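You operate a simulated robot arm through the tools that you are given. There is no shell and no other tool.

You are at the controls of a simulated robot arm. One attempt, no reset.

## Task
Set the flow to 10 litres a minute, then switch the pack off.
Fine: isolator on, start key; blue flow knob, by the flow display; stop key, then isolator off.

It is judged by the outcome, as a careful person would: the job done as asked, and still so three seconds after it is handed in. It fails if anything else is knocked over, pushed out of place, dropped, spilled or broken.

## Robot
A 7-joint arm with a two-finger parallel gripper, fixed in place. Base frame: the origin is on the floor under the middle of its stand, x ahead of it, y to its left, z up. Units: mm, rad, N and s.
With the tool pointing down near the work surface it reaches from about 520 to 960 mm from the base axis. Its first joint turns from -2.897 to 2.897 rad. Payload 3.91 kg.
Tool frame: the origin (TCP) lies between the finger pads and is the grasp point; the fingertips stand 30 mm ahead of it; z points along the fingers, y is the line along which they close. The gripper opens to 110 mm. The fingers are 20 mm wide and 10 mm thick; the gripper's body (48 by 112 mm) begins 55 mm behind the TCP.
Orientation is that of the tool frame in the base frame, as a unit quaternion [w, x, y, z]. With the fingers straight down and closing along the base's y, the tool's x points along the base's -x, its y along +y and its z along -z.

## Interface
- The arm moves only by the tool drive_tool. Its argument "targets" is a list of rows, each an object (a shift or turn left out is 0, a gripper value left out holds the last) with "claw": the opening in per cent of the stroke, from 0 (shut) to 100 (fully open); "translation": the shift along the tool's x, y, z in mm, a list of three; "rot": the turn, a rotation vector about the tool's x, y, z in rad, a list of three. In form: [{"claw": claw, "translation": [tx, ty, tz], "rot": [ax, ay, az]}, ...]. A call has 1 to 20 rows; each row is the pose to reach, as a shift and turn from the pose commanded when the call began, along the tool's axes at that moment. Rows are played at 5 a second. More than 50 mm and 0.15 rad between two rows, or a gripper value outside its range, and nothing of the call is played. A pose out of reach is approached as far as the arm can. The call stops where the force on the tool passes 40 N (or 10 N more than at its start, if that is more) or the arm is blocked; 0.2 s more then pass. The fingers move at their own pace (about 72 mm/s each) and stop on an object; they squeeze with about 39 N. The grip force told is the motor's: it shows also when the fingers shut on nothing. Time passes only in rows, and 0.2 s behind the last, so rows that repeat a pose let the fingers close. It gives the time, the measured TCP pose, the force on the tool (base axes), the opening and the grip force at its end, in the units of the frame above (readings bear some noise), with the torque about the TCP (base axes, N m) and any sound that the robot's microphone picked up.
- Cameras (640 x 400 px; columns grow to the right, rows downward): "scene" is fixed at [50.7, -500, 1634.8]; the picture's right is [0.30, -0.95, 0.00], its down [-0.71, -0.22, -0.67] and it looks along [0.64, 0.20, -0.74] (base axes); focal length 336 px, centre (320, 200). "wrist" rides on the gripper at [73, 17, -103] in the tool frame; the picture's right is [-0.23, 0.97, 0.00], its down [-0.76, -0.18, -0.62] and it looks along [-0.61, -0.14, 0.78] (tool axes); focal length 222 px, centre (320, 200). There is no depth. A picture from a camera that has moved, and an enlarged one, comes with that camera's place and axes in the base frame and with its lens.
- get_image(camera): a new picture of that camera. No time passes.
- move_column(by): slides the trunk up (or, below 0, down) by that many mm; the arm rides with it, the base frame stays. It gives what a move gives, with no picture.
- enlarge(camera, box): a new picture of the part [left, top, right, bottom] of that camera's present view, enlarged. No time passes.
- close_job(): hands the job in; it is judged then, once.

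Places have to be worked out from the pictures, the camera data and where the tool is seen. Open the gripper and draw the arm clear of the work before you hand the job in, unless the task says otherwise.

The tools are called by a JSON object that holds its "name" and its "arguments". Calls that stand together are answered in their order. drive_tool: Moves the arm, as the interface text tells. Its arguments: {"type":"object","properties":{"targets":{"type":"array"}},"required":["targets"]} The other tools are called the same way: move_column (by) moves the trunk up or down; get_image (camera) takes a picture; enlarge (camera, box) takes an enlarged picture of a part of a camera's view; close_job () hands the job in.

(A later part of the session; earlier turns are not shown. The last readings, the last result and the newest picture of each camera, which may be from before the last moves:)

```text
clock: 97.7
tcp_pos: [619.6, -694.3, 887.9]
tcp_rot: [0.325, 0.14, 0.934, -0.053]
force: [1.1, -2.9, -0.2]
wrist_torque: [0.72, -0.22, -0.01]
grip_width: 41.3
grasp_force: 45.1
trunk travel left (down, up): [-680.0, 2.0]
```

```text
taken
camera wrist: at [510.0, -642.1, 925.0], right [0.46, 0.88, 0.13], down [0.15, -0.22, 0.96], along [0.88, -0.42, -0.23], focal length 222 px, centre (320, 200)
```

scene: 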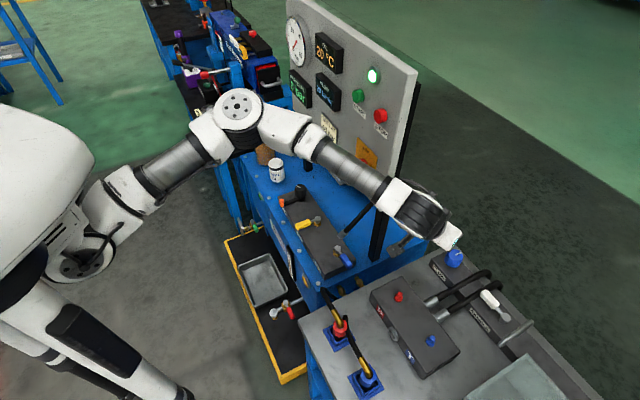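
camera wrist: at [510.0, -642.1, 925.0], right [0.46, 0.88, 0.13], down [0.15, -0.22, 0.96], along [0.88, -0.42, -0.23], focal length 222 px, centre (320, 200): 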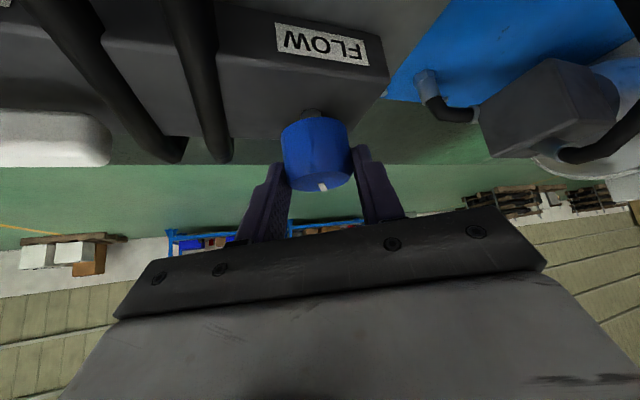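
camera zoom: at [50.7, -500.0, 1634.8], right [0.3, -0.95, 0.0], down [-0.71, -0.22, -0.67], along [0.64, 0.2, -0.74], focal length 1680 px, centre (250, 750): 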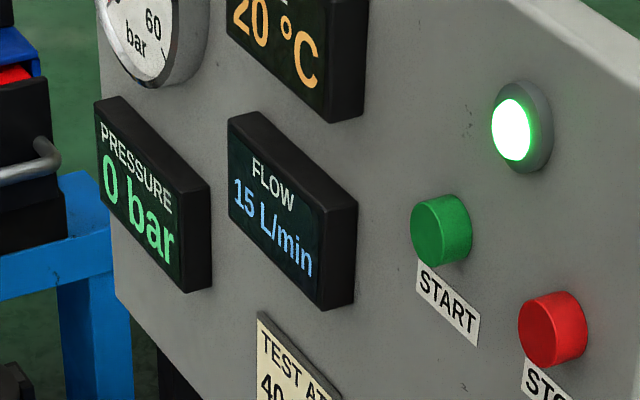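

Flow reads 15 L/min with almost no side load. To avoid the lift problem, I open and rotate the tool back clockwise in place around the knob (fingers clear by ~4.5 mm each side), then re-close.

{"name": "drive_tool", "arguments": {"targets": [{"claw": 46}, {"translation": [0, 0, 0]}, {"translation": [0, 0.5, 0], "rot": [0.0622, 0.0008, 0.0784]}, {"translation": [-0.1, 1, 0.1], "rot": [0.1244, 0.0016, 0.1568]}, {"translation": [-0.2, 1.5, 0.1], "rot": [0.1866, 0.0024, 0.2352]}, {"translation": [-0.3, 1.95, 0.2], "rot": [0.2488, 0.0032, 0.3136]}, {"translation": [-0.5, 2.4, 0.4], "rot": [0.311, 0.004, 0.392]}, {"translation": [-0.7, 2.8, 0.5], "rot": [0.3732, 0.0048, 0.4704]}, {"translation": [-0.7, 2.8, 0.5], "rot": [0.3732, 0.0048, 0.4704]}]}}

{"name": "enlarge", "arguments": {"camera": "wrist", "box": [220, 90, 420, 215]}}

{"name": "enlarge", "arguments": {"camera": "scene", "box": [270, 50, 398, 130]}}

```text
clock: 99.7
tcp_pos: [621.6, -692.7, 886.8]
tcp_rot: [0.295, 0.41, 0.851, -0.147]
force: [-0.8, 0.1, -0.1]
wrist_torque: [-0.01, 0.0, 0.0]
grip_width: 50.6
grasp_force: 0.0
trunk travel left (down, up): [-680.0, 2.0]
```

```text
3.20 times, centred on (320, 152) of wrist
camera zoom: at [560.5, -586.0, 925.4], right [0.88, 0.46, 0.13], down [0.0, -0.27, 0.96], along [0.48, -0.84, -0.23], focal length 711 px, centre (320, 352)
```

zoom: 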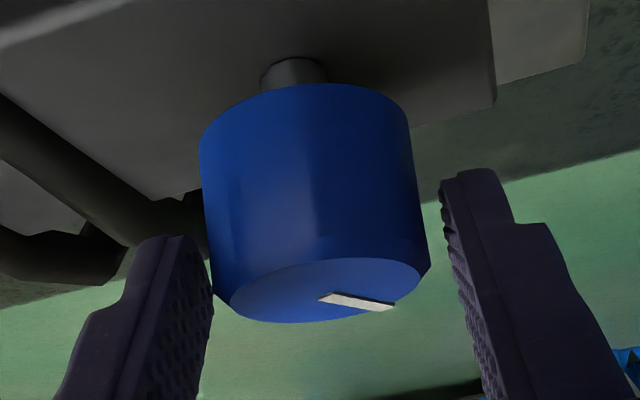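

```text
5.00 times, centred on (334, 90) of scene
camera zoom: at [50.7, -500.0, 1634.8], right [0.3, -0.95, 0.0], down [-0.71, -0.22, -0.67], along [0.64, 0.2, -0.74], focal length 1680 px, centre (250, 750)
```

zoom: 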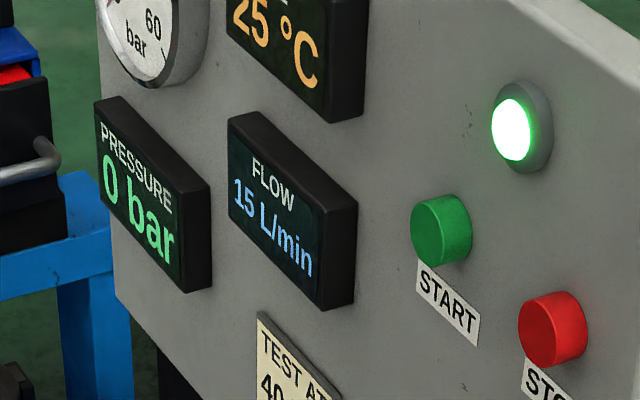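

The in-place back-rotation worked without touching anything. I close and turn counter-clockwise another 0.6 rad.

{"name": "drive_tool", "arguments": {"targets": [{"claw": 0}, {"translation": [0, 0, 0]}, {"translation": [0, 0, 0]}, {"translation": [0, -0.5, 0], "rot": [-0.0622, -0.0008, -0.0785]}, {"translation": [-0.1, -1, 0.1], "rot": [-0.1244, -0.0016, -0.157]}, {"translation": [-0.2, -1.5, 0.1], "rot": [-0.1866, -0.0025, -0.2356]}, {"translation": [-0.3, -1.95, 0.2], "rot": [-0.2488, -0.0033, -0.3141]}, {"translation": [-0.5, -2.4, 0.4], "rot": [-0.311, -0.0041, -0.3926]}, {"translation": [-0.7, -2.8, 0.5], "rot": [-0.3732, -0.0049, -0.4708]}, {"translation": [-0.7, -2.8, 0.5], "rot": [-0.3732, -0.0049, -0.4708]}]}}

{"name": "enlarge", "arguments": {"camera": "scene", "box": [270, 50, 398, 130]}}

{"name": "enlarge", "arguments": {"camera": "wrist", "box": [220, 90, 420, 215]}}

```text
clock: 101.9
tcp_pos: [620.5, -694.8, 887.9]
tcp_rot: [0.324, 0.139, 0.934, -0.053]
force: [1.4, -1.7, -0.1]
wrist_torque: [0.25, -0.07, -0.02]
grip_width: 41.2
grasp_force: 44.8
trunk travel left (down, up): [-680.0, 2.0]
```

```text
5.00 times, centred on (334, 90) of scene
camera zoom: at [50.7, -500.0, 1634.8], right [0.3, -0.95, 0.0], down [-0.71, -0.22, -0.67], along [0.64, 0.2, -0.74], focal length 1680 px, centre (250, 750)
```

zoom: 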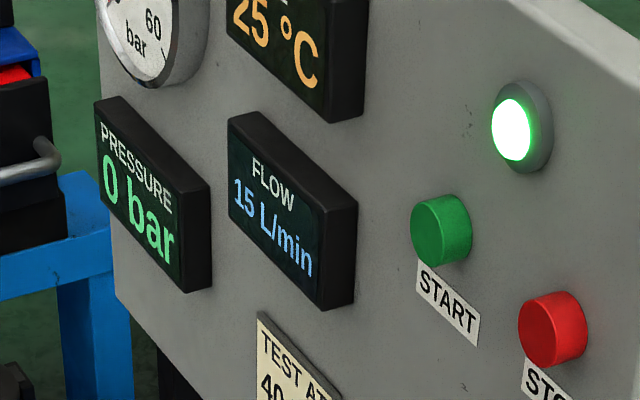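

```text
3.20 times, centred on (320, 152) of wrist
camera zoom: at [510.0, -642.0, 925.3], right [0.46, 0.88, 0.13], down [0.15, -0.22, 0.96], along [0.88, -0.42, -0.23], focal length 711 px, centre (320, 352)
```

zoom: 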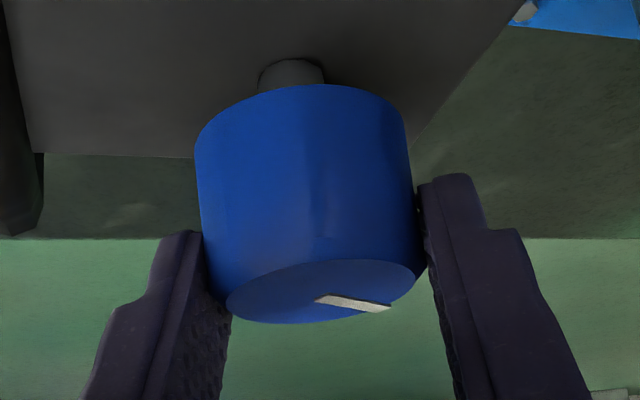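

Still 15, as expected from ~9° per L/min. I rotate back in place and re-close in one call.

{"name": "drive_tool", "arguments": {"targets": [{"claw": 46}, {"translation": [0, 0, 0]}, {"translation": [0, 0.5, 0], "rot": [0.0622, 0.0008, 0.0784]}, {"translation": [-0.1, 1, 0.1], "rot": [0.1244, 0.0016, 0.1568]}, {"translation": [-0.2, 1.5, 0.1], "rot": [0.1866, 0.0024, 0.2352]}, {"translation": [-0.3, 1.95, 0.2], "rot": [0.2488, 0.0032, 0.3136]}, {"translation": [-0.5, 2.4, 0.4], "rot": [0.311, 0.004, 0.392]}, {"translation": [-0.7, 2.8, 0.5], "rot": [0.3732, 0.0048, 0.4704]}, {"translation": [-0.7, 2.8, 0.5], "rot": [0.3732, 0.0048, 0.4704]}, {"claw": 0, "translation": [-0.7, 2.8, 0.5], "rot": [0.3732, 0.0048, 0.4704]}, {"translation": [-0.7, 2.8, 0.5], "rot": [0.3732, 0.0048, 0.4704]}, {"translation": [-0.7, 2.8, 0.5], "rot": [0.3732, 0.0048, 0.4704]}]}}

{"name": "enlarge", "arguments": {"camera": "wrist", "box": [220, 90, 420, 215]}}

```text
clock: 104.5
tcp_pos: [621.8, -691.5, 888.5]
tcp_rot: [0.295, 0.41, 0.851, -0.146]
force: [0.3, 1.4, 0.5]
wrist_torque: [0.39, -0.49, 0.01]
grip_width: 41.2
grasp_force: 45.1
trunk travel left (down, up): [-680.0, 2.0]
```

```text
3.20 times, centred on (320, 152) of wrist
camera zoom: at [561.0, -585.7, 925.5], right [0.87, 0.47, 0.13], down [0.0, -0.27, 0.96], along [0.49, -0.84, -0.23], focal length 711 px, centre (320, 352)
```

zoom: 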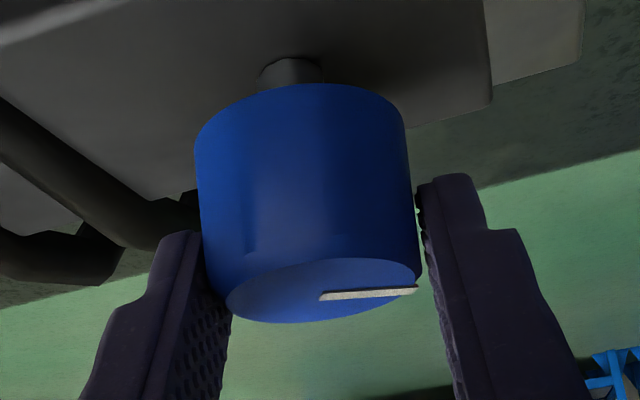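

Gripped again. By my tally the knob is ~146° from the 30 stop (≈13.7 L/min). I step in small increments to catch the 15→10 transition: first 0.15 rad.

{"name": "drive_tool", "arguments": {"targets": [{"translation": [0, -0.4, 0], "rot": [-0.0467, -0.0006, -0.0588]}, {"translation": [-0.1, -0.75, 0], "rot": [-0.0934, -0.0012, -0.1177]}, {"translation": [-0.1, -0.75, 0], "rot": [-0.0934, -0.0012, -0.1177]}]}}

{"name": "enlarge", "arguments": {"camera": "scene", "box": [310, 70, 350, 110]}}

```text
clock: 105.3
tcp_pos: [621.9, -692.3, 887.3]
tcp_rot: [0.305, 0.344, 0.879, -0.124]
force: [1.6, -2.3, 0.7]
wrist_torque: [0.28, -0.5, 0.01]
grip_width: 41.3
grasp_force: 45.1
trunk travel left (down, up): [-680.0, 2.0]
```

```text
10.00 times, centred on (330, 90) of scene
camera zoom: at [50.7, -500.0, 1634.8], right [0.3, -0.95, 0.0], down [-0.71, -0.22, -0.67], along [0.64, 0.2, -0.74], focal length 3361 px, centre (220, 1300)
```

zoom: 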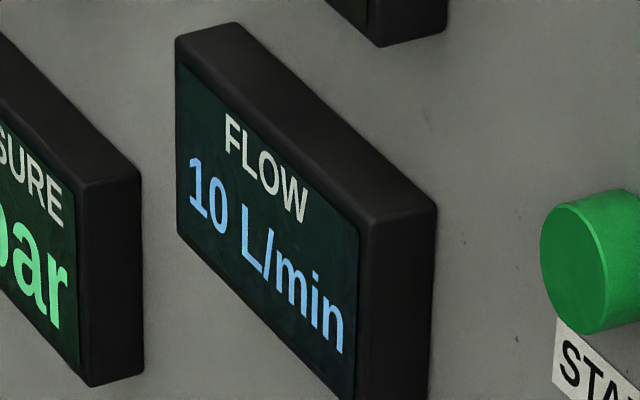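

The display now reads 10 L/min: I just crossed the 15→10 transition. The display is coarse (5 L/min steps), so to centre the setting I look for the other edge of the 10 band; I turn 0.3 rad further and read.

{"name": "drive_tool", "arguments": {"targets": [{"translation": [0, -0.5, 0], "rot": [-0.0622, -0.0008, -0.0782]}, {"translation": [-0.1, -1, 0.1], "rot": [-0.1243, -0.0016, -0.1564]}, {"translation": [-0.2, -1.5, 0.1], "rot": [-0.1865, -0.0025, -0.2345]}, {"translation": [-0.2, -1.5, 0.1], "rot": [-0.1865, -0.0025, -0.2345]}]}}

{"name": "enlarge", "arguments": {"camera": "scene", "box": [310, 70, 350, 110]}}

{"name": "enlarge", "arguments": {"camera": "wrist", "box": [220, 90, 420, 215]}}

```text
clock: 106.3
tcp_pos: [620.2, -693.5, 889.6]
tcp_rot: [0.32, 0.209, 0.921, -0.076]
force: [2.6, -3.2, 1.4]
wrist_torque: [0.5, -0.05, 0.0]
grip_width: 41.4
grasp_force: 45.2
trunk travel left (down, up): [-680.0, 2.0]
```

```text
10.00 times, centred on (330, 90) of scene
camera zoom: at [50.7, -500.0, 1634.8], right [0.3, -0.95, 0.0], down [-0.71, -0.22, -0.67], along [0.64, 0.2, -0.74], focal length 3361 px, centre (220, 1300)
```

zoom: 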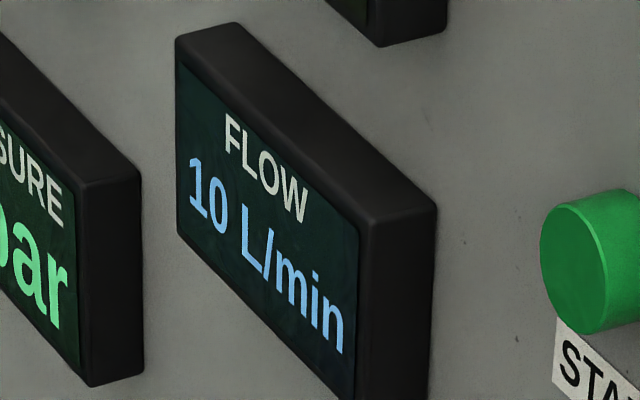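

```text
3.20 times, centred on (320, 152) of wrist
camera zoom: at [519.4, -625.3, 925.4], right [0.58, 0.8, 0.13], down [0.11, -0.24, 0.96], along [0.8, -0.55, -0.23], focal length 711 px, centre (320, 352)
```

zoom: 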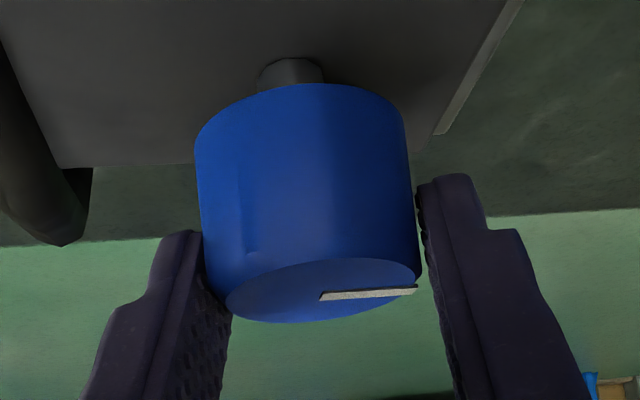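

Still 10, about 17–26° past the transition — near the expected centre. To confirm the band width, I re-grip once more (knob untouched) and look for the 10→5 edge.

{"name": "drive_tool", "arguments": {"targets": [{"claw": 46}, {"translation": [0, 0, 0]}, {"translation": [0, 0.55, 0], "rot": [0.0683, 0.0007, 0.0862]}, {"translation": [-0.1, 1.1, 0.1], "rot": [0.1367, 0.0014, 0.1724]}, {"translation": [-0.2, 1.6, 0.2], "rot": [0.205, 0.002, 0.2587]}, {"translation": [-0.4, 2.2, 0.3], "rot": [0.2795, 0.0028, 0.3527]}, {"translation": [-0.4, 2.2, 0.3], "rot": [0.2795, 0.0028, 0.3527]}, {"claw": 0, "translation": [-0.4, 2.2, 0.3], "rot": [0.2795, 0.0028, 0.3527]}, {"translation": [-0.4, 2.2, 0.3], "rot": [0.2795, 0.0028, 0.3527]}, {"translation": [-0.4, 2.2, 0.3], "rot": [0.2795, 0.0028, 0.3527]}]}}

{"name": "enlarge", "arguments": {"camera": "wrist", "box": [220, 90, 420, 215]}}

{"name": "enlarge", "arguments": {"camera": "scene", "box": [310, 70, 350, 110]}}

```text
clock: 108.5
tcp_pos: [621.5, -691.0, 888.0]
tcp_rot: [0.295, 0.41, 0.851, -0.146]
force: [0.9, 1.7, 1.6]
wrist_torque: [0.3, -0.49, 0.0]
grip_width: 41.3
grasp_force: 44.9
trunk travel left (down, up): [-680.0, 2.0]
```

```text
3.20 times, centred on (320, 152) of wrist
camera zoom: at [560.8, -585.6, 925.5], right [0.87, 0.47, 0.14], down [-0.01, -0.27, 0.96], along [0.49, -0.84, -0.23], focal length 711 px, centre (320, 352)
```

zoom: 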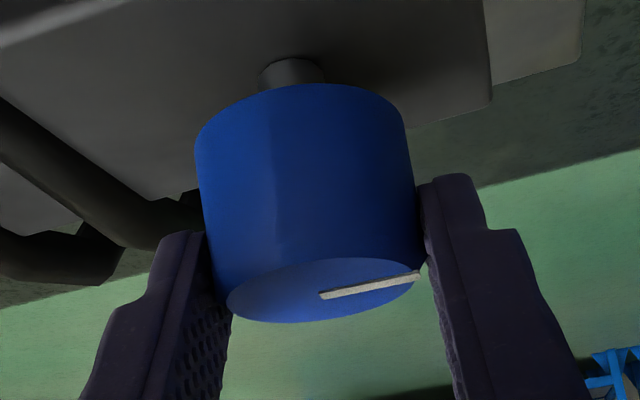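

```text
10.00 times, centred on (330, 90) of scene
camera zoom: at [50.7, -500.0, 1634.8], right [0.3, -0.95, 0.0], down [-0.71, -0.22, -0.67], along [0.64, 0.2, -0.74], focal length 3361 px, centre (220, 1300)
```

zoom: 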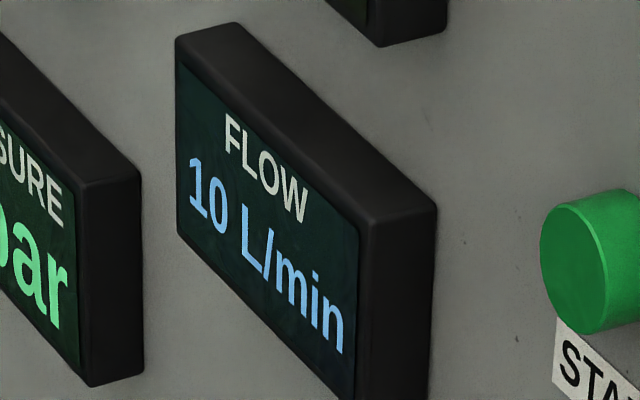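

Display still 10. Now I turn 0.2 rad counter-clockwise and read.

{"name": "drive_tool", "arguments": {"targets": [{"translation": [0, -0.5, 0], "rot": [-0.0622, -0.0008, -0.0785]}, {"translation": [-0.1, -1, 0.1], "rot": [-0.1244, -0.0016, -0.157]}, {"translation": [-0.1, -1, 0.1], "rot": [-0.1244, -0.0016, -0.157]}]}}

{"name": "enlarge", "arguments": {"camera": "scene", "box": [310, 70, 350, 110]}}

```text
clock: 109.3
tcp_pos: [620.5, -692.3, 888.2]
tcp_rot: [0.308, 0.322, 0.888, -0.115]
force: [0.0, 1.1, -0.5]
wrist_torque: [0.47, -0.46, -0.04]
grip_width: 41.2
grasp_force: 44.7
trunk travel left (down, up): [-680.0, 2.0]
```

```text
10.00 times, centred on (330, 90) of scene
camera zoom: at [50.7, -500.0, 1634.8], right [0.3, -0.95, 0.0], down [-0.71, -0.22, -0.67], along [0.64, 0.2, -0.74], focal length 3361 px, centre (220, 1300)
```

zoom: 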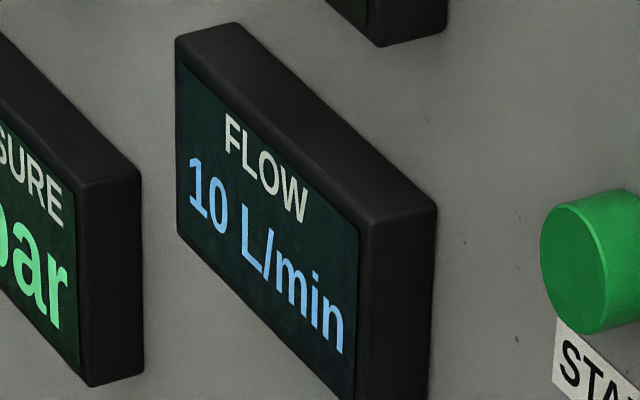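

Still 10. Another 0.1 rad.

{"name": "drive_tool", "arguments": {"targets": [{"translation": [0, -0.5, 0], "rot": [-0.0621, -0.0006, -0.0784]}, {"translation": [0, -0.5, 0], "rot": [-0.0621, -0.0006, -0.0784]}]}}

{"name": "enlarge", "arguments": {"camera": "scene", "box": [310, 70, 350, 110]}}

```text
clock: 109.9
tcp_pos: [620.8, -693.2, 889.7]
tcp_rot: [0.313, 0.277, 0.903, -0.099]
force: [0.1, 1.7, 0.0]
wrist_torque: [0.62, -0.35, 0.0]
grip_width: 40.8
grasp_force: 45.3
trunk travel left (down, up): [-680.0, 2.0]
```

```text
10.00 times, centred on (330, 90) of scene
camera zoom: at [50.7, -500.0, 1634.8], right [0.3, -0.95, 0.0], down [-0.71, -0.22, -0.67], along [0.64, 0.2, -0.74], focal length 3361 px, centre (220, 1300)
```

zoom: 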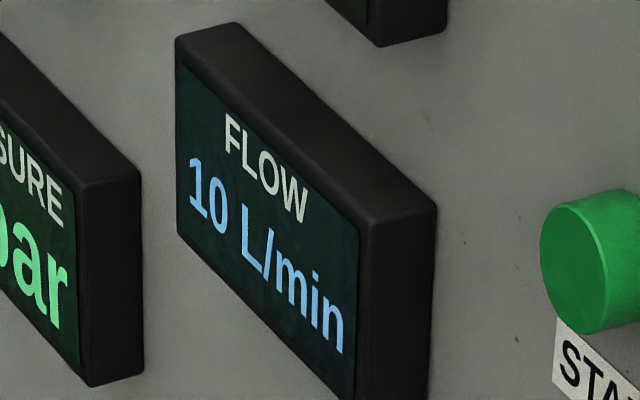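

Still 10 at ~190°. Another 0.1 rad.

{"name": "drive_tool", "arguments": {"targets": [{"translation": [0, -0.5, 0], "rot": [-0.0621, -0.0006, -0.0784]}, {"translation": [0, -0.5, 0], "rot": [-0.0621, -0.0006, -0.0784]}]}}

{"name": "enlarge", "arguments": {"camera": "scene", "box": [310, 70, 350, 110]}}

```text
clock: 110.5
tcp_pos: [620.8, -692.9, 889.0]
tcp_rot: [0.318, 0.233, 0.915, -0.085]
force: [0.4, 0.6, -0.4]
wrist_torque: [0.58, -0.12, -0.03]
grip_width: 41.1
grasp_force: 45.3
trunk travel left (down, up): [-680.0, 2.0]
```

```text
10.00 times, centred on (330, 90) of scene
camera zoom: at [50.7, -500.0, 1634.8], right [0.3, -0.95, 0.0], down [-0.71, -0.22, -0.67], along [0.64, 0.2, -0.74], focal length 3361 px, centre (220, 1300)
```

zoom: 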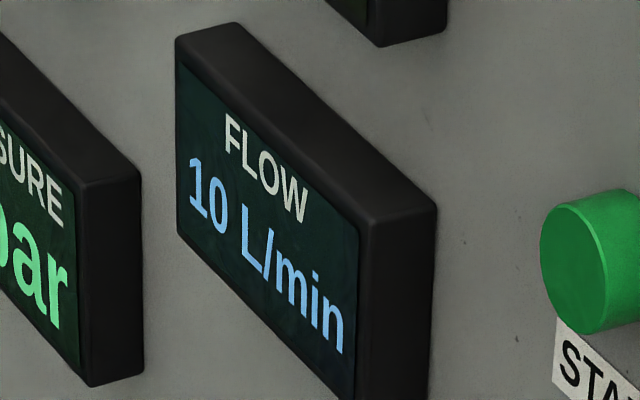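

Still 10 (~195°). Another 0.1 rad.

{"name": "drive_tool", "arguments": {"targets": [{"translation": [0, -0.5, 0], "rot": [-0.0621, -0.0006, -0.0784]}, {"translation": [0, -0.5, 0], "rot": [-0.0621, -0.0006, -0.0784]}]}}

{"name": "enlarge", "arguments": {"camera": "scene", "box": [310, 70, 350, 110]}}

```text
clock: 111.1
tcp_pos: [620.2, -694.0, 888.8]
tcp_rot: [0.322, 0.186, 0.926, -0.068]
force: [1.8, -2.4, -1.5]
wrist_torque: [0.54, -0.08, 0.02]
grip_width: 41.2
grasp_force: 45.2
trunk travel left (down, up): [-680.0, 2.0]
```

```text
10.00 times, centred on (330, 90) of scene
camera zoom: at [50.7, -500.0, 1634.8], right [0.3, -0.95, 0.0], down [-0.71, -0.22, -0.67], along [0.64, 0.2, -0.74], focal length 3361 px, centre (220, 1300)
```

zoom: 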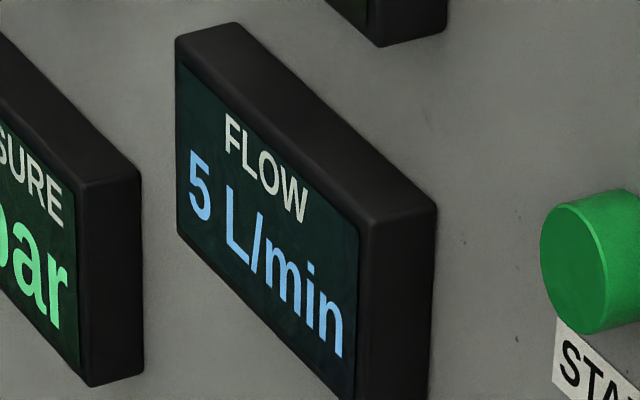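

The 10→5 edge lies ~44–49° past the 15→10 edge, confirming ~45° per 5 L/min. The band centre is ~26° back, so I turn clockwise 0.46 rad to sit at the middle of 10.

{"name": "drive_tool", "arguments": {"targets": [{"translation": [0, 0.57, 0], "rot": [0.0715, 0.0007, 0.0902]}, {"translation": [-0.1, 1.14, 0.1], "rot": [0.143, 0.0014, 0.1804]}, {"translation": [-0.2, 1.69, 0.2], "rot": [0.2145, 0.0021, 0.2705]}, {"translation": [-0.4, 2.2, 0.3], "rot": [0.2859, 0.0029, 0.3607]}, {"translation": [-0.4, 2.2, 0.3], "rot": [0.2859, 0.0029, 0.3607]}]}}

{"name": "enlarge", "arguments": {"camera": "scene", "box": [310, 70, 350, 110]}}

{"name": "enlarge", "arguments": {"camera": "wrist", "box": [220, 90, 420, 215]}}

```text
clock: 112.3
tcp_pos: [620.5, -692.1, 887.8]
tcp_rot: [0.298, 0.393, 0.859, -0.14]
force: [0.3, 2.8, 1.1]
wrist_torque: [0.7, -0.03, -0.04]
grip_width: 41.1
grasp_force: 44.6
trunk travel left (down, up): [-680.0, 2.0]
```

```text
10.00 times, centred on (330, 90) of scene
camera zoom: at [50.7, -500.0, 1634.8], right [0.3, -0.95, 0.0], down [-0.71, -0.22, -0.67], along [0.64, 0.2, -0.74], focal length 3361 px, centre (220, 1300)
```

zoom: 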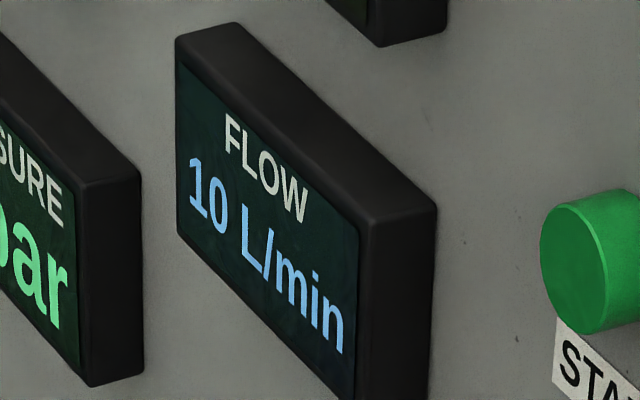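

```text
3.20 times, centred on (320, 152) of wrist
camera zoom: at [556.5, -588.2, 925.6], right [0.85, 0.5, 0.14], down [0.01, -0.27, 0.96], along [0.52, -0.82, -0.23], focal length 711 px, centre (320, 352)
```

zoom: 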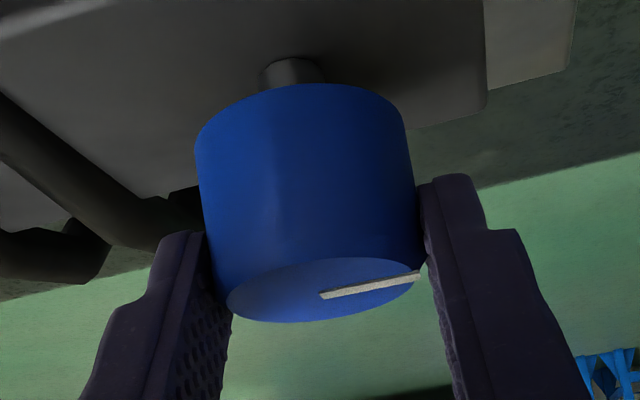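

Display reads 10, set at the band centre. I open the fingers, lift straight up, and retreat inward to the comfortable pose.

{"name": "drive_tool", "arguments": {"targets": [{"claw": 48}, {"translation": [0, 0, 0]}, {"translation": [-9.3, -0.1, -11.8]}, {"translation": [-18.7, -0.2, -23.5]}, {"translation": [-28, -0.3, -35.3]}, {"translation": [-37.3, -0.4, -47.1]}, {"translation": [-33, 0, -73]}, {"translation": [-29, 0.2, -100]}, {"translation": [-24.6, 0.6, -126]}, {"translation": [-20.4, 0.9, -152.5]}, {"translation": [-16.1, 1.2, -178.9]}]}}

{"name": "enlarge", "arguments": {"camera": "scene", "box": [270, 30, 430, 130]}}

{"name": "get_image", "arguments": {"camera": "scene"}}

{"name": "get_image", "arguments": {"camera": "wrist"}}

```text
clock: 114.7
tcp_pos: [559.1, -614.1, 1038.5]
tcp_rot: [0.299, 0.393, 0.858, -0.141]
force: [0.8, 0.5, -0.5]
wrist_torque: [-0.01, -0.02, -0.04]
grip_width: 52.9
grasp_force: 0.0
trunk travel left (down, up): [-680.0, 2.0]
```

```text
4.00 times, centred on (350, 80) of scene
camera zoom: at [50.7, -500.0, 1634.8], right [0.3, -0.95, 0.0], down [-0.71, -0.22, -0.67], along [0.64, 0.2, -0.74], focal length 1344 px, centre (200, 680)
```

zoom: 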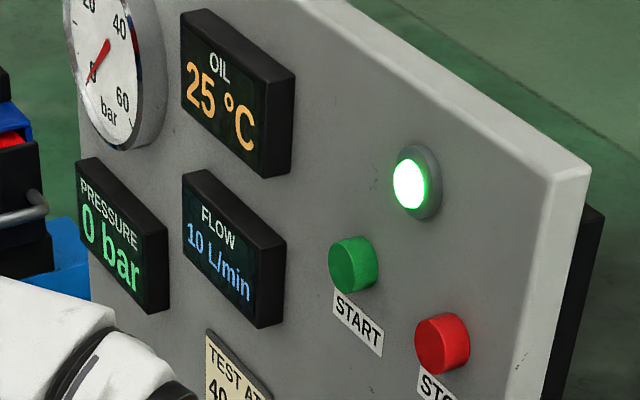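

```text
taken
```

scene: 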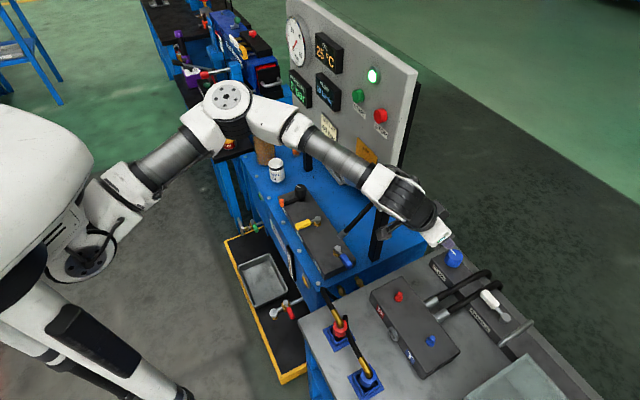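

```text
taken
camera wrist: at [493.4, -512.1, 1076.2], right [0.85, 0.5, 0.14], down [0.01, -0.27, 0.96], along [0.52, -0.82, -0.23], focal length 222 px, centre (320, 200)
```

wrist: 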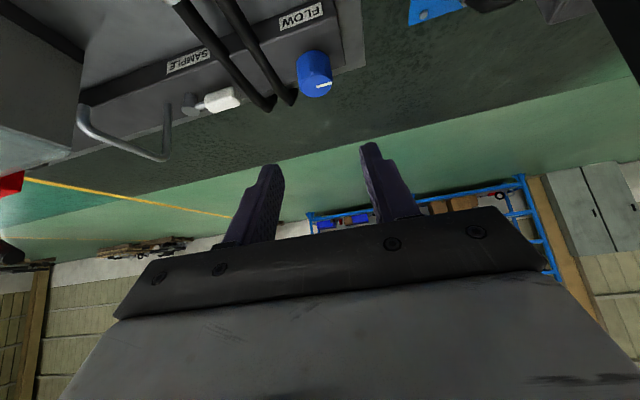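

Flow holds at 10 L/min with the knob released. Next is STOP: I retreat back around the right of the panel to (450, -430, 1150), closing the fingers.

{"name": "drive_tool", "arguments": {"targets": [{"claw": 0, "translation": [10.5, 4, -24.3]}, {"translation": [21, 8.1, -48.7]}, {"translation": [31.5, 12.1, -73]}, {"translation": [42, 16.2, -97.4]}, {"translation": [52.5, 20.2, -121.7]}, {"translation": [63, 24.3, -146]}, {"translation": [73.5, 28.3, -170.4]}, {"translation": [84, 32.4, -194.7]}, {"translation": [94.5, 36.4, -219]}]}}

{"name": "get_image", "arguments": {"camera": "scene"}}

```text
clock: 116.7
tcp_pos: [448.2, -432.1, 1151.4]
tcp_rot: [0.299, 0.392, 0.858, -0.141]
force: [-0.6, -0.1, -0.2]
wrist_torque: [-0.01, -0.01, -0.02]
grip_width: 0.1
grasp_force: 37.4
trunk travel left (down, up): [-680.0, 2.0]
```

```text
taken
```

scene: 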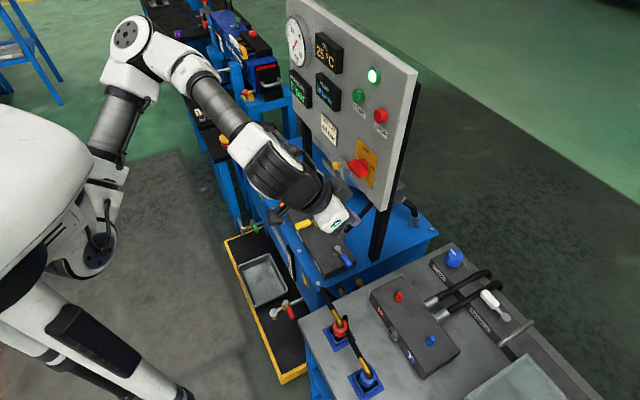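

Clear. Now I simultaneously pitch the tool up to horizontal and move to the standoff in front of STOP (590, -350, 1223).

{"name": "drive_tool", "arguments": {"targets": [{"translation": [-8.65, 20.1, -4.8], "rot": [-0.0098, -0.1121, -0.0037]}, {"translation": [-17.3, 40.2, -9.6], "rot": [-0.0196, -0.2242, -0.0074]}, {"translation": [-25.95, 60.2, -14.3], "rot": [-0.0294, -0.3362, -0.0111]}, {"translation": [-34.6, 80.3, -19.1], "rot": [-0.0392, -0.4483, -0.0148]}, {"translation": [-43.25, 100.4, -23.9], "rot": [-0.049, -0.5604, -0.0185]}, {"translation": [-51.9, 120.5, -28.7], "rot": [-0.0588, -0.6725, -0.0222]}, {"translation": [-60.55, 140.5, -33.4], "rot": [-0.0686, -0.7845, -0.0259]}, {"translation": [-69.2, 160.6, -38.2], "rot": [-0.0784, -0.8966, -0.0296]}, {"translation": [-69.2, 160.6, -38.2], "rot": [-0.0784, -0.8966, -0.0296]}]}}

{"name": "get_image", "arguments": {"camera": "scene"}}

{"name": "get_image", "arguments": {"camera": "wrist"}}

```text
clock: 118.7
tcp_pos: [583.3, -356.7, 1218.4]
tcp_rot: [0.634, 0.279, 0.672, -0.262]
force: [0.1, 0.5, 0.1]
wrist_torque: [0.0, 0.01, 0.03]
grip_width: 0.1
grasp_force: 38.0
out of reach, approached as far as the arm can: row 8, 9
trunk travel left (down, up): [-680.0, 2.0]
```

```text
taken
```

scene: 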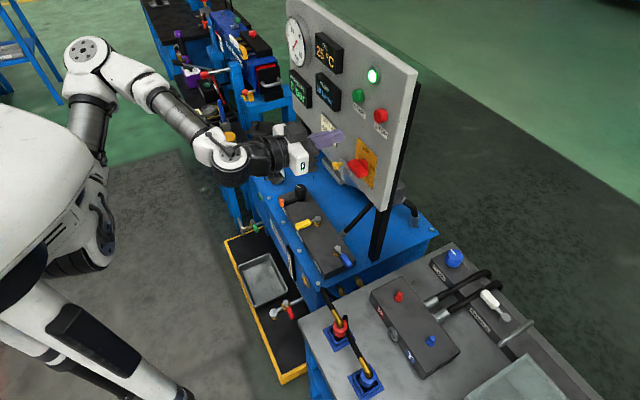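

```text
taken
camera wrist: at [519.5, -266.8, 1153.2], right [0.7, 0.68, 0.23], down [-0.54, 0.28, 0.8], along [0.48, -0.68, 0.56], focal length 222 px, centre (320, 200)
```

wrist: 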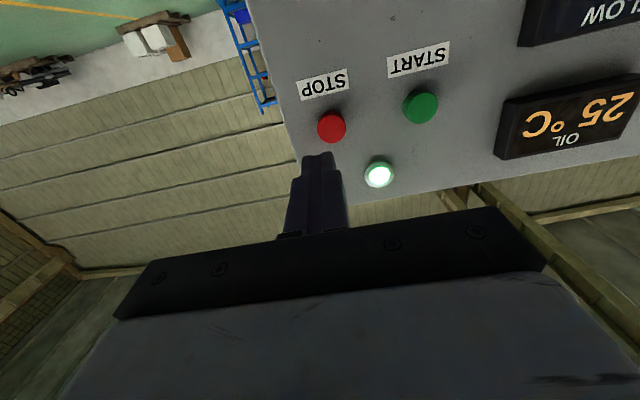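

The STOP key is ~10 mm left and slightly above my tool axis. I correct, level the tool, and advance 55 mm.

{"name": "drive_tool", "arguments": {"targets": [{"translation": [-2, 5, 12], "rot": [0, -0.02, 0]}, {"translation": [-4, 10, 25], "rot": [0, -0.04, 0]}, {"translation": [-5.4, 10, 40], "rot": [0, -0.0588, 0]}, {"translation": [-6.7, 10, 55], "rot": [0, -0.0588, 0]}, {"translation": [-6.7, 10, 55], "rot": [0, -0.0588, 0]}]}}

{"name": "enlarge", "arguments": {"camera": "wrist", "box": [240, 90, 400, 190]}}

{"name": "enlarge", "arguments": {"camera": "scene", "box": [310, 70, 420, 140]}}

```text
clock: 119.9
tcp_pos: [588.1, -358.9, 1218.2]
tcp_rot: [0.637, 0.277, 0.67, -0.262]
force: [0.0, 1.1, 0.3]
wrist_torque: [0.05, -0.02, 0.03]
grip_width: 0.1
grasp_force: 37.5
out of reach, approached as far as the arm can: row 1, 2, 3, 4, 5
trunk travel left (down, up): [-680.0, 2.0]
```

```text
4.00 times, centred on (320, 140) of wrist
camera zoom: at [525.8, -269.7, 1153.1], right [0.69, 0.68, 0.23], down [-0.54, 0.29, 0.79], along [0.47, -0.67, 0.57], focal length 888 px, centre (320, 440)
```

zoom: 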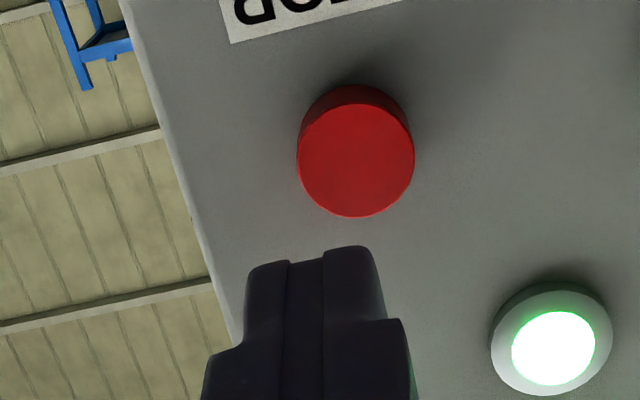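

```text
5.71 times, centred on (365, 105) of scene
camera zoom: at [50.7, -500.0, 1634.8], right [0.3, -0.95, 0.0], down [-0.71, -0.22, -0.67], along [0.64, 0.2, -0.74], focal length 1920 px, centre (63, 743)
```

zoom: 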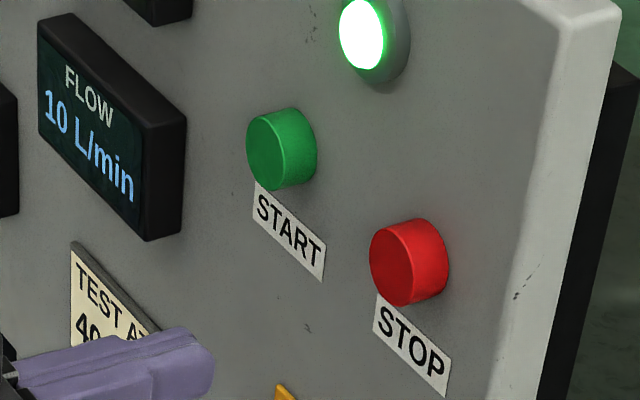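

The wrist pitch is limited at this trunk height. As before, I lower the trunk 134 mm (still ~70 mm clear of the isolator) and then raise the tool with the arm.

{"name": "move_column", "arguments": {"by": -134}}

{"name": "drive_tool", "arguments": {"targets": [{"translation": [-20, 0, -1]}, {"translation": [-40, 0, -2]}, {"translation": [-60, 0, -3]}, {"translation": [-80, 0, -4]}, {"translation": [-100, 0, -5]}, {"translation": [-120, 0, -6]}, {"translation": [-134, 0, -7], "rot": [0, -0.02, 0]}, {"translation": [-134, 0, -7], "rot": [0, -0.05, 0]}]}}

{"name": "get_image", "arguments": {"camera": "scene"}}

{"name": "get_image", "arguments": {"camera": "wrist"}}

```text
clock: 121.5
tcp_pos: [588.6, -357.5, 1084.9]
tcp_rot: [0.636, 0.278, 0.67, -0.263]
force: [0.4, 0.1, 0.2]
wrist_torque: [0.03, 0.0, -0.01]
grip_width: 0.0
grasp_force: 37.2
trunk travel left (down, up): [-546.0, 136.0]
```

```text
clock: 123.3
tcp_pos: [588.0, -357.9, 1218.5]
tcp_rot: [0.654, 0.272, 0.653, -0.269]
force: [0.3, 0.2, -0.7]
wrist_torque: [-0.03, 0.04, -0.03]
grip_width: 0.1
grasp_force: 38.1
trunk travel left (down, up): [-546.0, 136.0]
```

```text
taken
```

scene: 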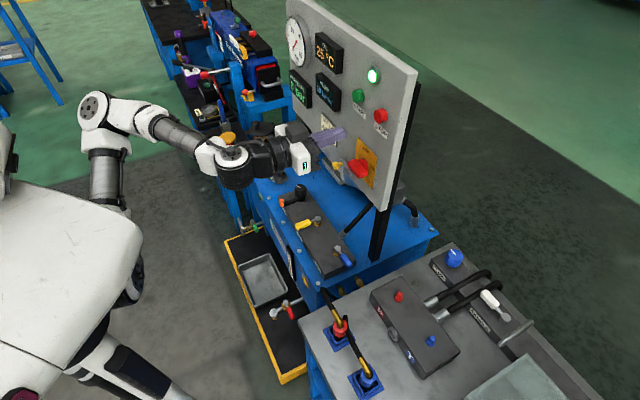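

```text
taken
camera wrist: at [528.1, -272.1, 1148.6], right [0.69, 0.69, 0.23], down [-0.57, 0.31, 0.76], along [0.45, -0.65, 0.61], focal length 222 px, centre (320, 200)
```

wrist: 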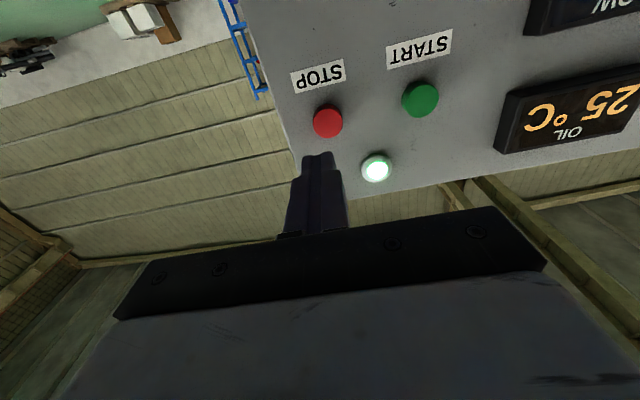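

The tool is level now. STOP is ~7 mm left and ~3 mm up; I correct and advance to just short of the key.

{"name": "drive_tool", "arguments": {"targets": [{"translation": [-1.5, 3.5, 15]}, {"translation": [-3.3, 7.3, 30]}, {"translation": [-3.3, 7.3, 45]}, {"translation": [-3.3, 7.3, 60]}, {"translation": [-3.3, 7.3, 72]}, {"translation": [-3.3, 7.3, 72]}]}}

{"name": "enlarge", "arguments": {"camera": "wrist", "box": [240, 90, 400, 190]}}

{"name": "enlarge", "arguments": {"camera": "scene", "box": [340, 80, 420, 130]}}

```text
clock: 124.7
tcp_pos: [643.9, -404.2, 1221.7]
tcp_rot: [0.654, 0.271, 0.653, -0.27]
force: [-1.5, -0.6, -1.3]
wrist_torque: [-0.01, -0.03, 0.01]
grip_width: 0.1
grasp_force: 37.5
trunk travel left (down, up): [-546.0, 136.0]
```

```text
4.00 times, centred on (320, 140) of wrist
camera zoom: at [584.0, -317.8, 1151.5], right [0.69, 0.69, 0.23], down [-0.57, 0.31, 0.76], along [0.45, -0.65, 0.61], focal length 888 px, centre (320, 440)
```

zoom: 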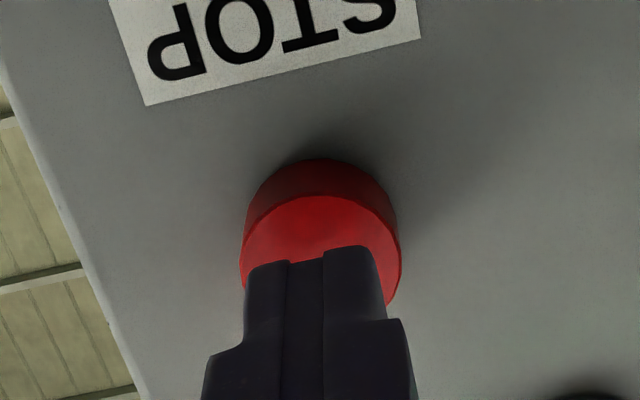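

```text
8.00 times, centred on (380, 105) of scene
camera zoom: at [50.7, -500.0, 1634.8], right [0.3, -0.95, 0.0], down [-0.71, -0.22, -0.67], along [0.64, 0.2, -0.74], focal length 2688 px, centre (-160, 960)
```

zoom: 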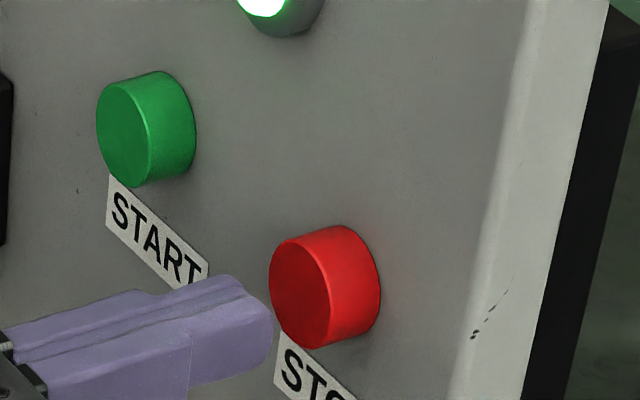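

Well centred on the STOP key. I press forward in small steps.

{"name": "drive_tool", "arguments": {"targets": [{"translation": [-1, 0.5, 6]}, {"translation": [-1, 0.5, 11]}, {"translation": [-1, 0.5, 15]}, {"translation": [-1, 0.5, 18]}, {"translation": [-1, 0.5, 20]}, {"translation": [-1, 0.5, 22]}, {"translation": [-1, 0.5, 24]}]}}

{"name": "enlarge", "arguments": {"camera": "scene", "box": [270, 10, 430, 110]}}

```text
clock: 126.3
tcp_pos: [661.0, -417.8, 1223.4]
tcp_rot: [0.654, 0.27, 0.654, -0.269]
force: [-13.3, 17.3, -7.3]
wrist_torque: [0.14, 0.16, 0.07]
grip_width: 0.0
grasp_force: 37.9
trunk travel left (down, up): [-546.0, 136.0]
heard: click
```

```text
4.00 times, centred on (350, 60) of scene
camera zoom: at [50.7, -500.0, 1634.8], right [0.3, -0.95, 0.0], down [-0.71, -0.22, -0.67], along [0.64, 0.2, -0.74], focal length 1344 px, centre (200, 760)
```

zoom: 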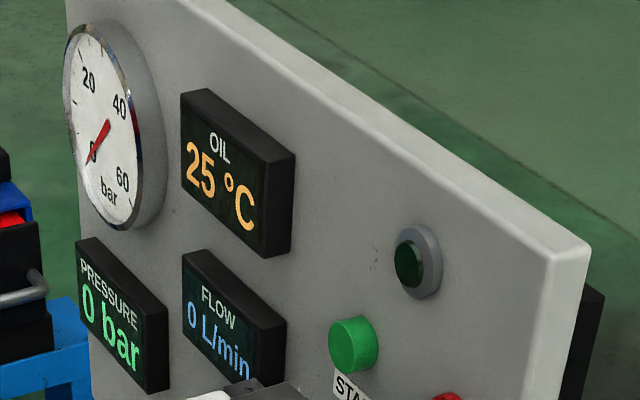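

STOP worked: click heard, run lamp dark, flow 0. I retract 115 mm and lower the trunk back to isolator height.

{"name": "drive_tool", "arguments": {"targets": [{"translation": [0, 0, -10]}, {"translation": [0, 0, -30]}, {"translation": [0, 0, -50]}, {"translation": [0, 0, -72]}, {"translation": [0, 0, -95]}, {"translation": [0, 0, -115]}, {"translation": [0, 0, -115]}]}}

{"name": "move_column", "arguments": {"by": -177}}

{"name": "get_image", "arguments": {"camera": "scene"}}

{"name": "get_image", "arguments": {"camera": "wrist"}}

```text
clock: 127.9
tcp_pos: [580.7, -337.9, 1223.5]
tcp_rot: [0.653, 0.271, 0.653, -0.27]
force: [0.3, 0.4, 0.6]
wrist_torque: [0.0, 0.03, 0.03]
grip_width: 0.0
grasp_force: 37.2
trunk travel left (down, up): [-546.0, 136.0]
```

```text
clock: 129.9
tcp_pos: [580.7, -337.6, 1046.8]
tcp_rot: [0.654, 0.269, 0.654, -0.269]
force: [-0.6, -0.7, 0.4]
wrist_torque: [0.02, -0.01, 0.0]
grip_width: 0.0
grasp_force: 38.2
trunk travel left (down, up): [-369.0, 313.0]
```

```text
taken
```

scene: 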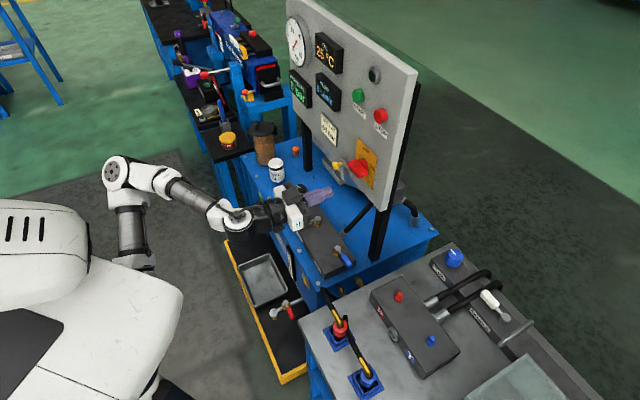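

```text
taken
camera wrist: at [520.5, -252.8, 975.7], right [0.69, 0.69, 0.23], down [-0.57, 0.31, 0.76], along [0.45, -0.65, 0.61], focal length 222 px, centre (320, 200)
```

wrist: 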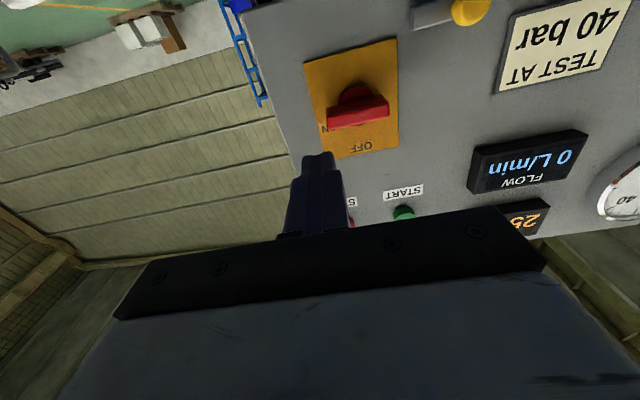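

Now I roll the tool +88° (so the fingers close vertically across the horizontal handle) while shifting to the handle's centre line.

{"name": "drive_tool", "arguments": {"targets": [{"claw": 45, "translation": [0, 4, 0], "rot": [0, 0, 0.128]}, {"translation": [-0.5, 8, 0], "rot": [0, 0, 0.256]}, {"translation": [-1, 12, 0], "rot": [0, 0, 0.384]}, {"translation": [-1.5, 16, 0], "rot": [0, 0, 0.512]}, {"translation": [-2, 20, 0], "rot": [0, 0, 0.64]}, {"translation": [-2.5, 24, 0], "rot": [0, 0, 0.768]}, {"translation": [-3, 28, 0], "rot": [0, 0, 0.896]}, {"translation": [-3.3, 31, 0], "rot": [0, 0, 1.024]}, {"translation": [-3.5, 34, 0], "rot": [0, 0, 1.152]}, {"translation": [-3.7, 37, 0], "rot": [0, 0, 1.28]}, {"translation": [-3.7, 37, 0], "rot": [0, 0, 1.408]}, {"translation": [-3.7, 37, 0], "rot": [0, 0, 1.54]}, {"translation": [-3.7, 37, 0], "rot": [0, 0, 1.54]}]}}

{"name": "get_image", "arguments": {"camera": "wrist"}}

{"name": "enlarge", "arguments": {"camera": "scene", "box": [280, 120, 440, 220]}}

```text
clock: 132.7
tcp_pos: [607.3, -312.3, 1050.9]
tcp_rot: [0.656, 0.65, 0.279, 0.263]
force: [-0.1, 0.4, 0.3]
wrist_torque: [0.02, 0.04, -0.01]
grip_width: 49.5
grasp_force: 0.0
trunk travel left (down, up): [-369.0, 313.0]
```

```text
taken
camera wrist: at [586.3, -187.0, 1067.0], right [-0.14, -0.14, 0.98], down [-0.98, -0.1, -0.16], along [0.12, -0.98, -0.13], focal length 222 px, centre (320, 200)
```

wrist: 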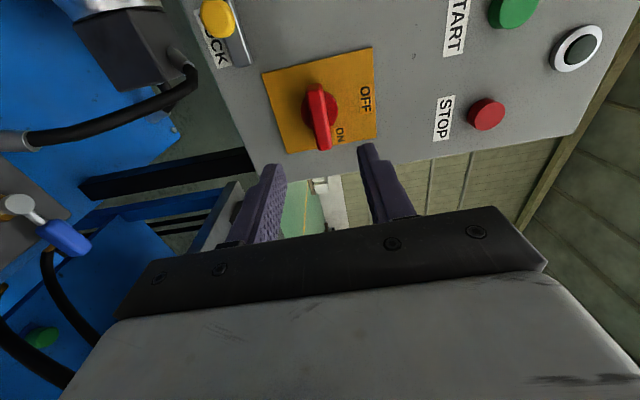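

```text
4.00 times, centred on (360, 170) of scene
camera zoom: at [50.7, -500.0, 1634.8], right [0.3, -0.95, 0.0], down [-0.71, -0.22, -0.67], along [0.64, 0.2, -0.74], focal length 1344 px, centre (160, 320)
```

zoom: 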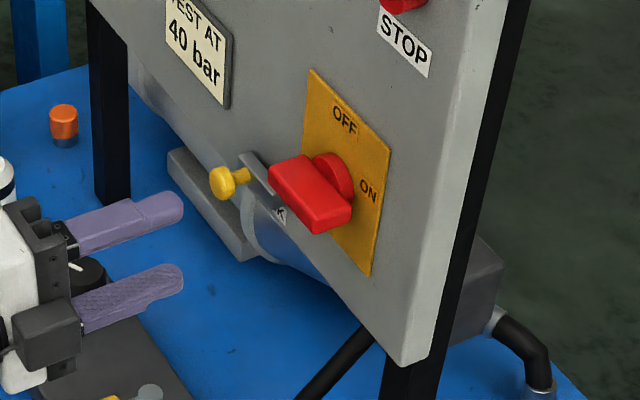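

Roll done without limit flags. I zoom to check alignment with the handle before the approach.

{"name": "enlarge", "arguments": {"camera": "wrist", "box": [240, 70, 400, 170]}}

```text
4.00 times, centred on (320, 120) of wrist
camera zoom: at [586.3, -187.0, 1067.0], right [-0.14, -0.14, 0.98], down [-0.98, -0.1, -0.16], along [0.12, -0.98, -0.13], focal length 888 px, centre (320, 520)
```

zoom: 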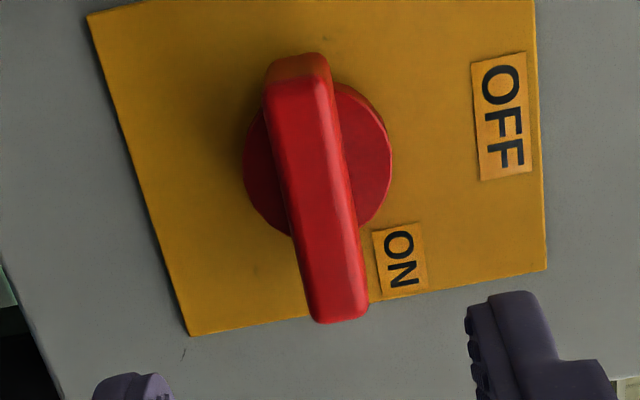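

Aligned within ~1 mm. I advance 103 mm so the pads overlap the handle, then close.

{"name": "drive_tool", "arguments": {"targets": [{"translation": [0, 0, 20]}, {"translation": [0, 0, 40]}, {"translation": [0, 0, 60]}, {"translation": [0, 0, 78]}, {"translation": [0, 0, 90]}, {"translation": [0, 0, 97]}, {"translation": [0, 0, 102]}, {"translation": [0, 0, 102]}]}}

{"name": "drive_tool", "arguments": {"targets": [{"claw": 0}, {"translation": [0, 0, 0]}, {"translation": [0, 0, 0]}, {"translation": [0, 0, 0]}]}}

{"name": "get_image", "arguments": {"camera": "wrist"}}

{"name": "enlarge", "arguments": {"camera": "scene", "box": [310, 130, 410, 192]}}

```text
clock: 134.5
tcp_pos: [679.9, -383.6, 1051.1]
tcp_rot: [0.657, 0.649, 0.28, 0.262]
force: [0.4, -0.9, 0.7]
wrist_torque: [0.02, -0.01, 0.02]
grip_width: 49.4
grasp_force: 0.1
trunk travel left (down, up): [-369.0, 313.0]
```

```text
clock: 135.5
tcp_pos: [679.2, -384.4, 1050.3]
tcp_rot: [0.656, 0.65, 0.28, 0.262]
force: [-2.9, 0.8, -5.8]
wrist_torque: [-0.07, -0.07, 0.23]
grip_width: 15.8
grasp_force: 45.1
trunk travel left (down, up): [-369.0, 313.0]
```

```text
taken
camera wrist: at [658.6, -259.1, 1066.4], right [-0.14, -0.14, 0.98], down [-0.98, -0.1, -0.16], along [0.12, -0.98, -0.13], focal length 222 px, centre (320, 200)
```

wrist: 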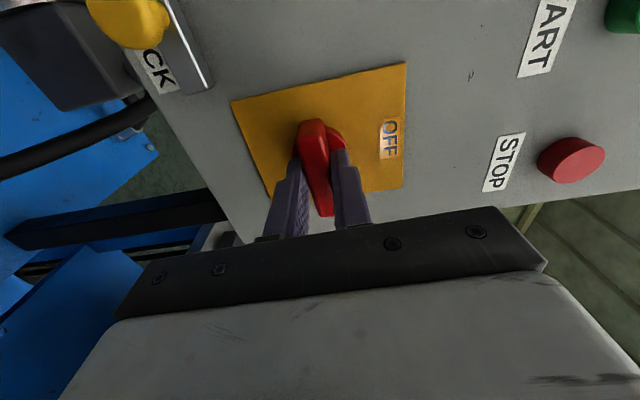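

```text
6.40 times, centred on (360, 161) of scene
camera zoom: at [50.7, -500.0, 1634.8], right [0.3, -0.95, 0.0], down [-0.71, -0.22, -0.67], along [0.64, 0.2, -0.74], focal length 2151 px, centre (64, 450)
```

zoom: 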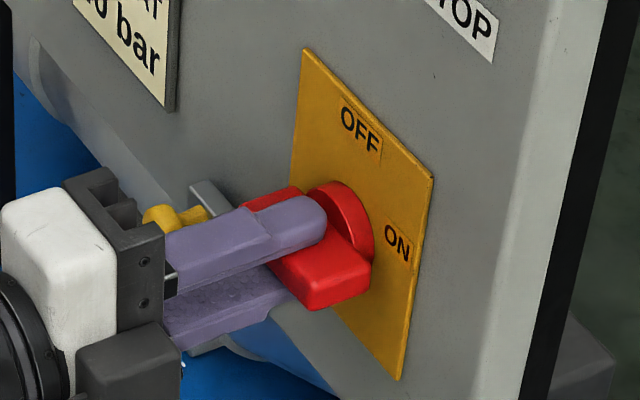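

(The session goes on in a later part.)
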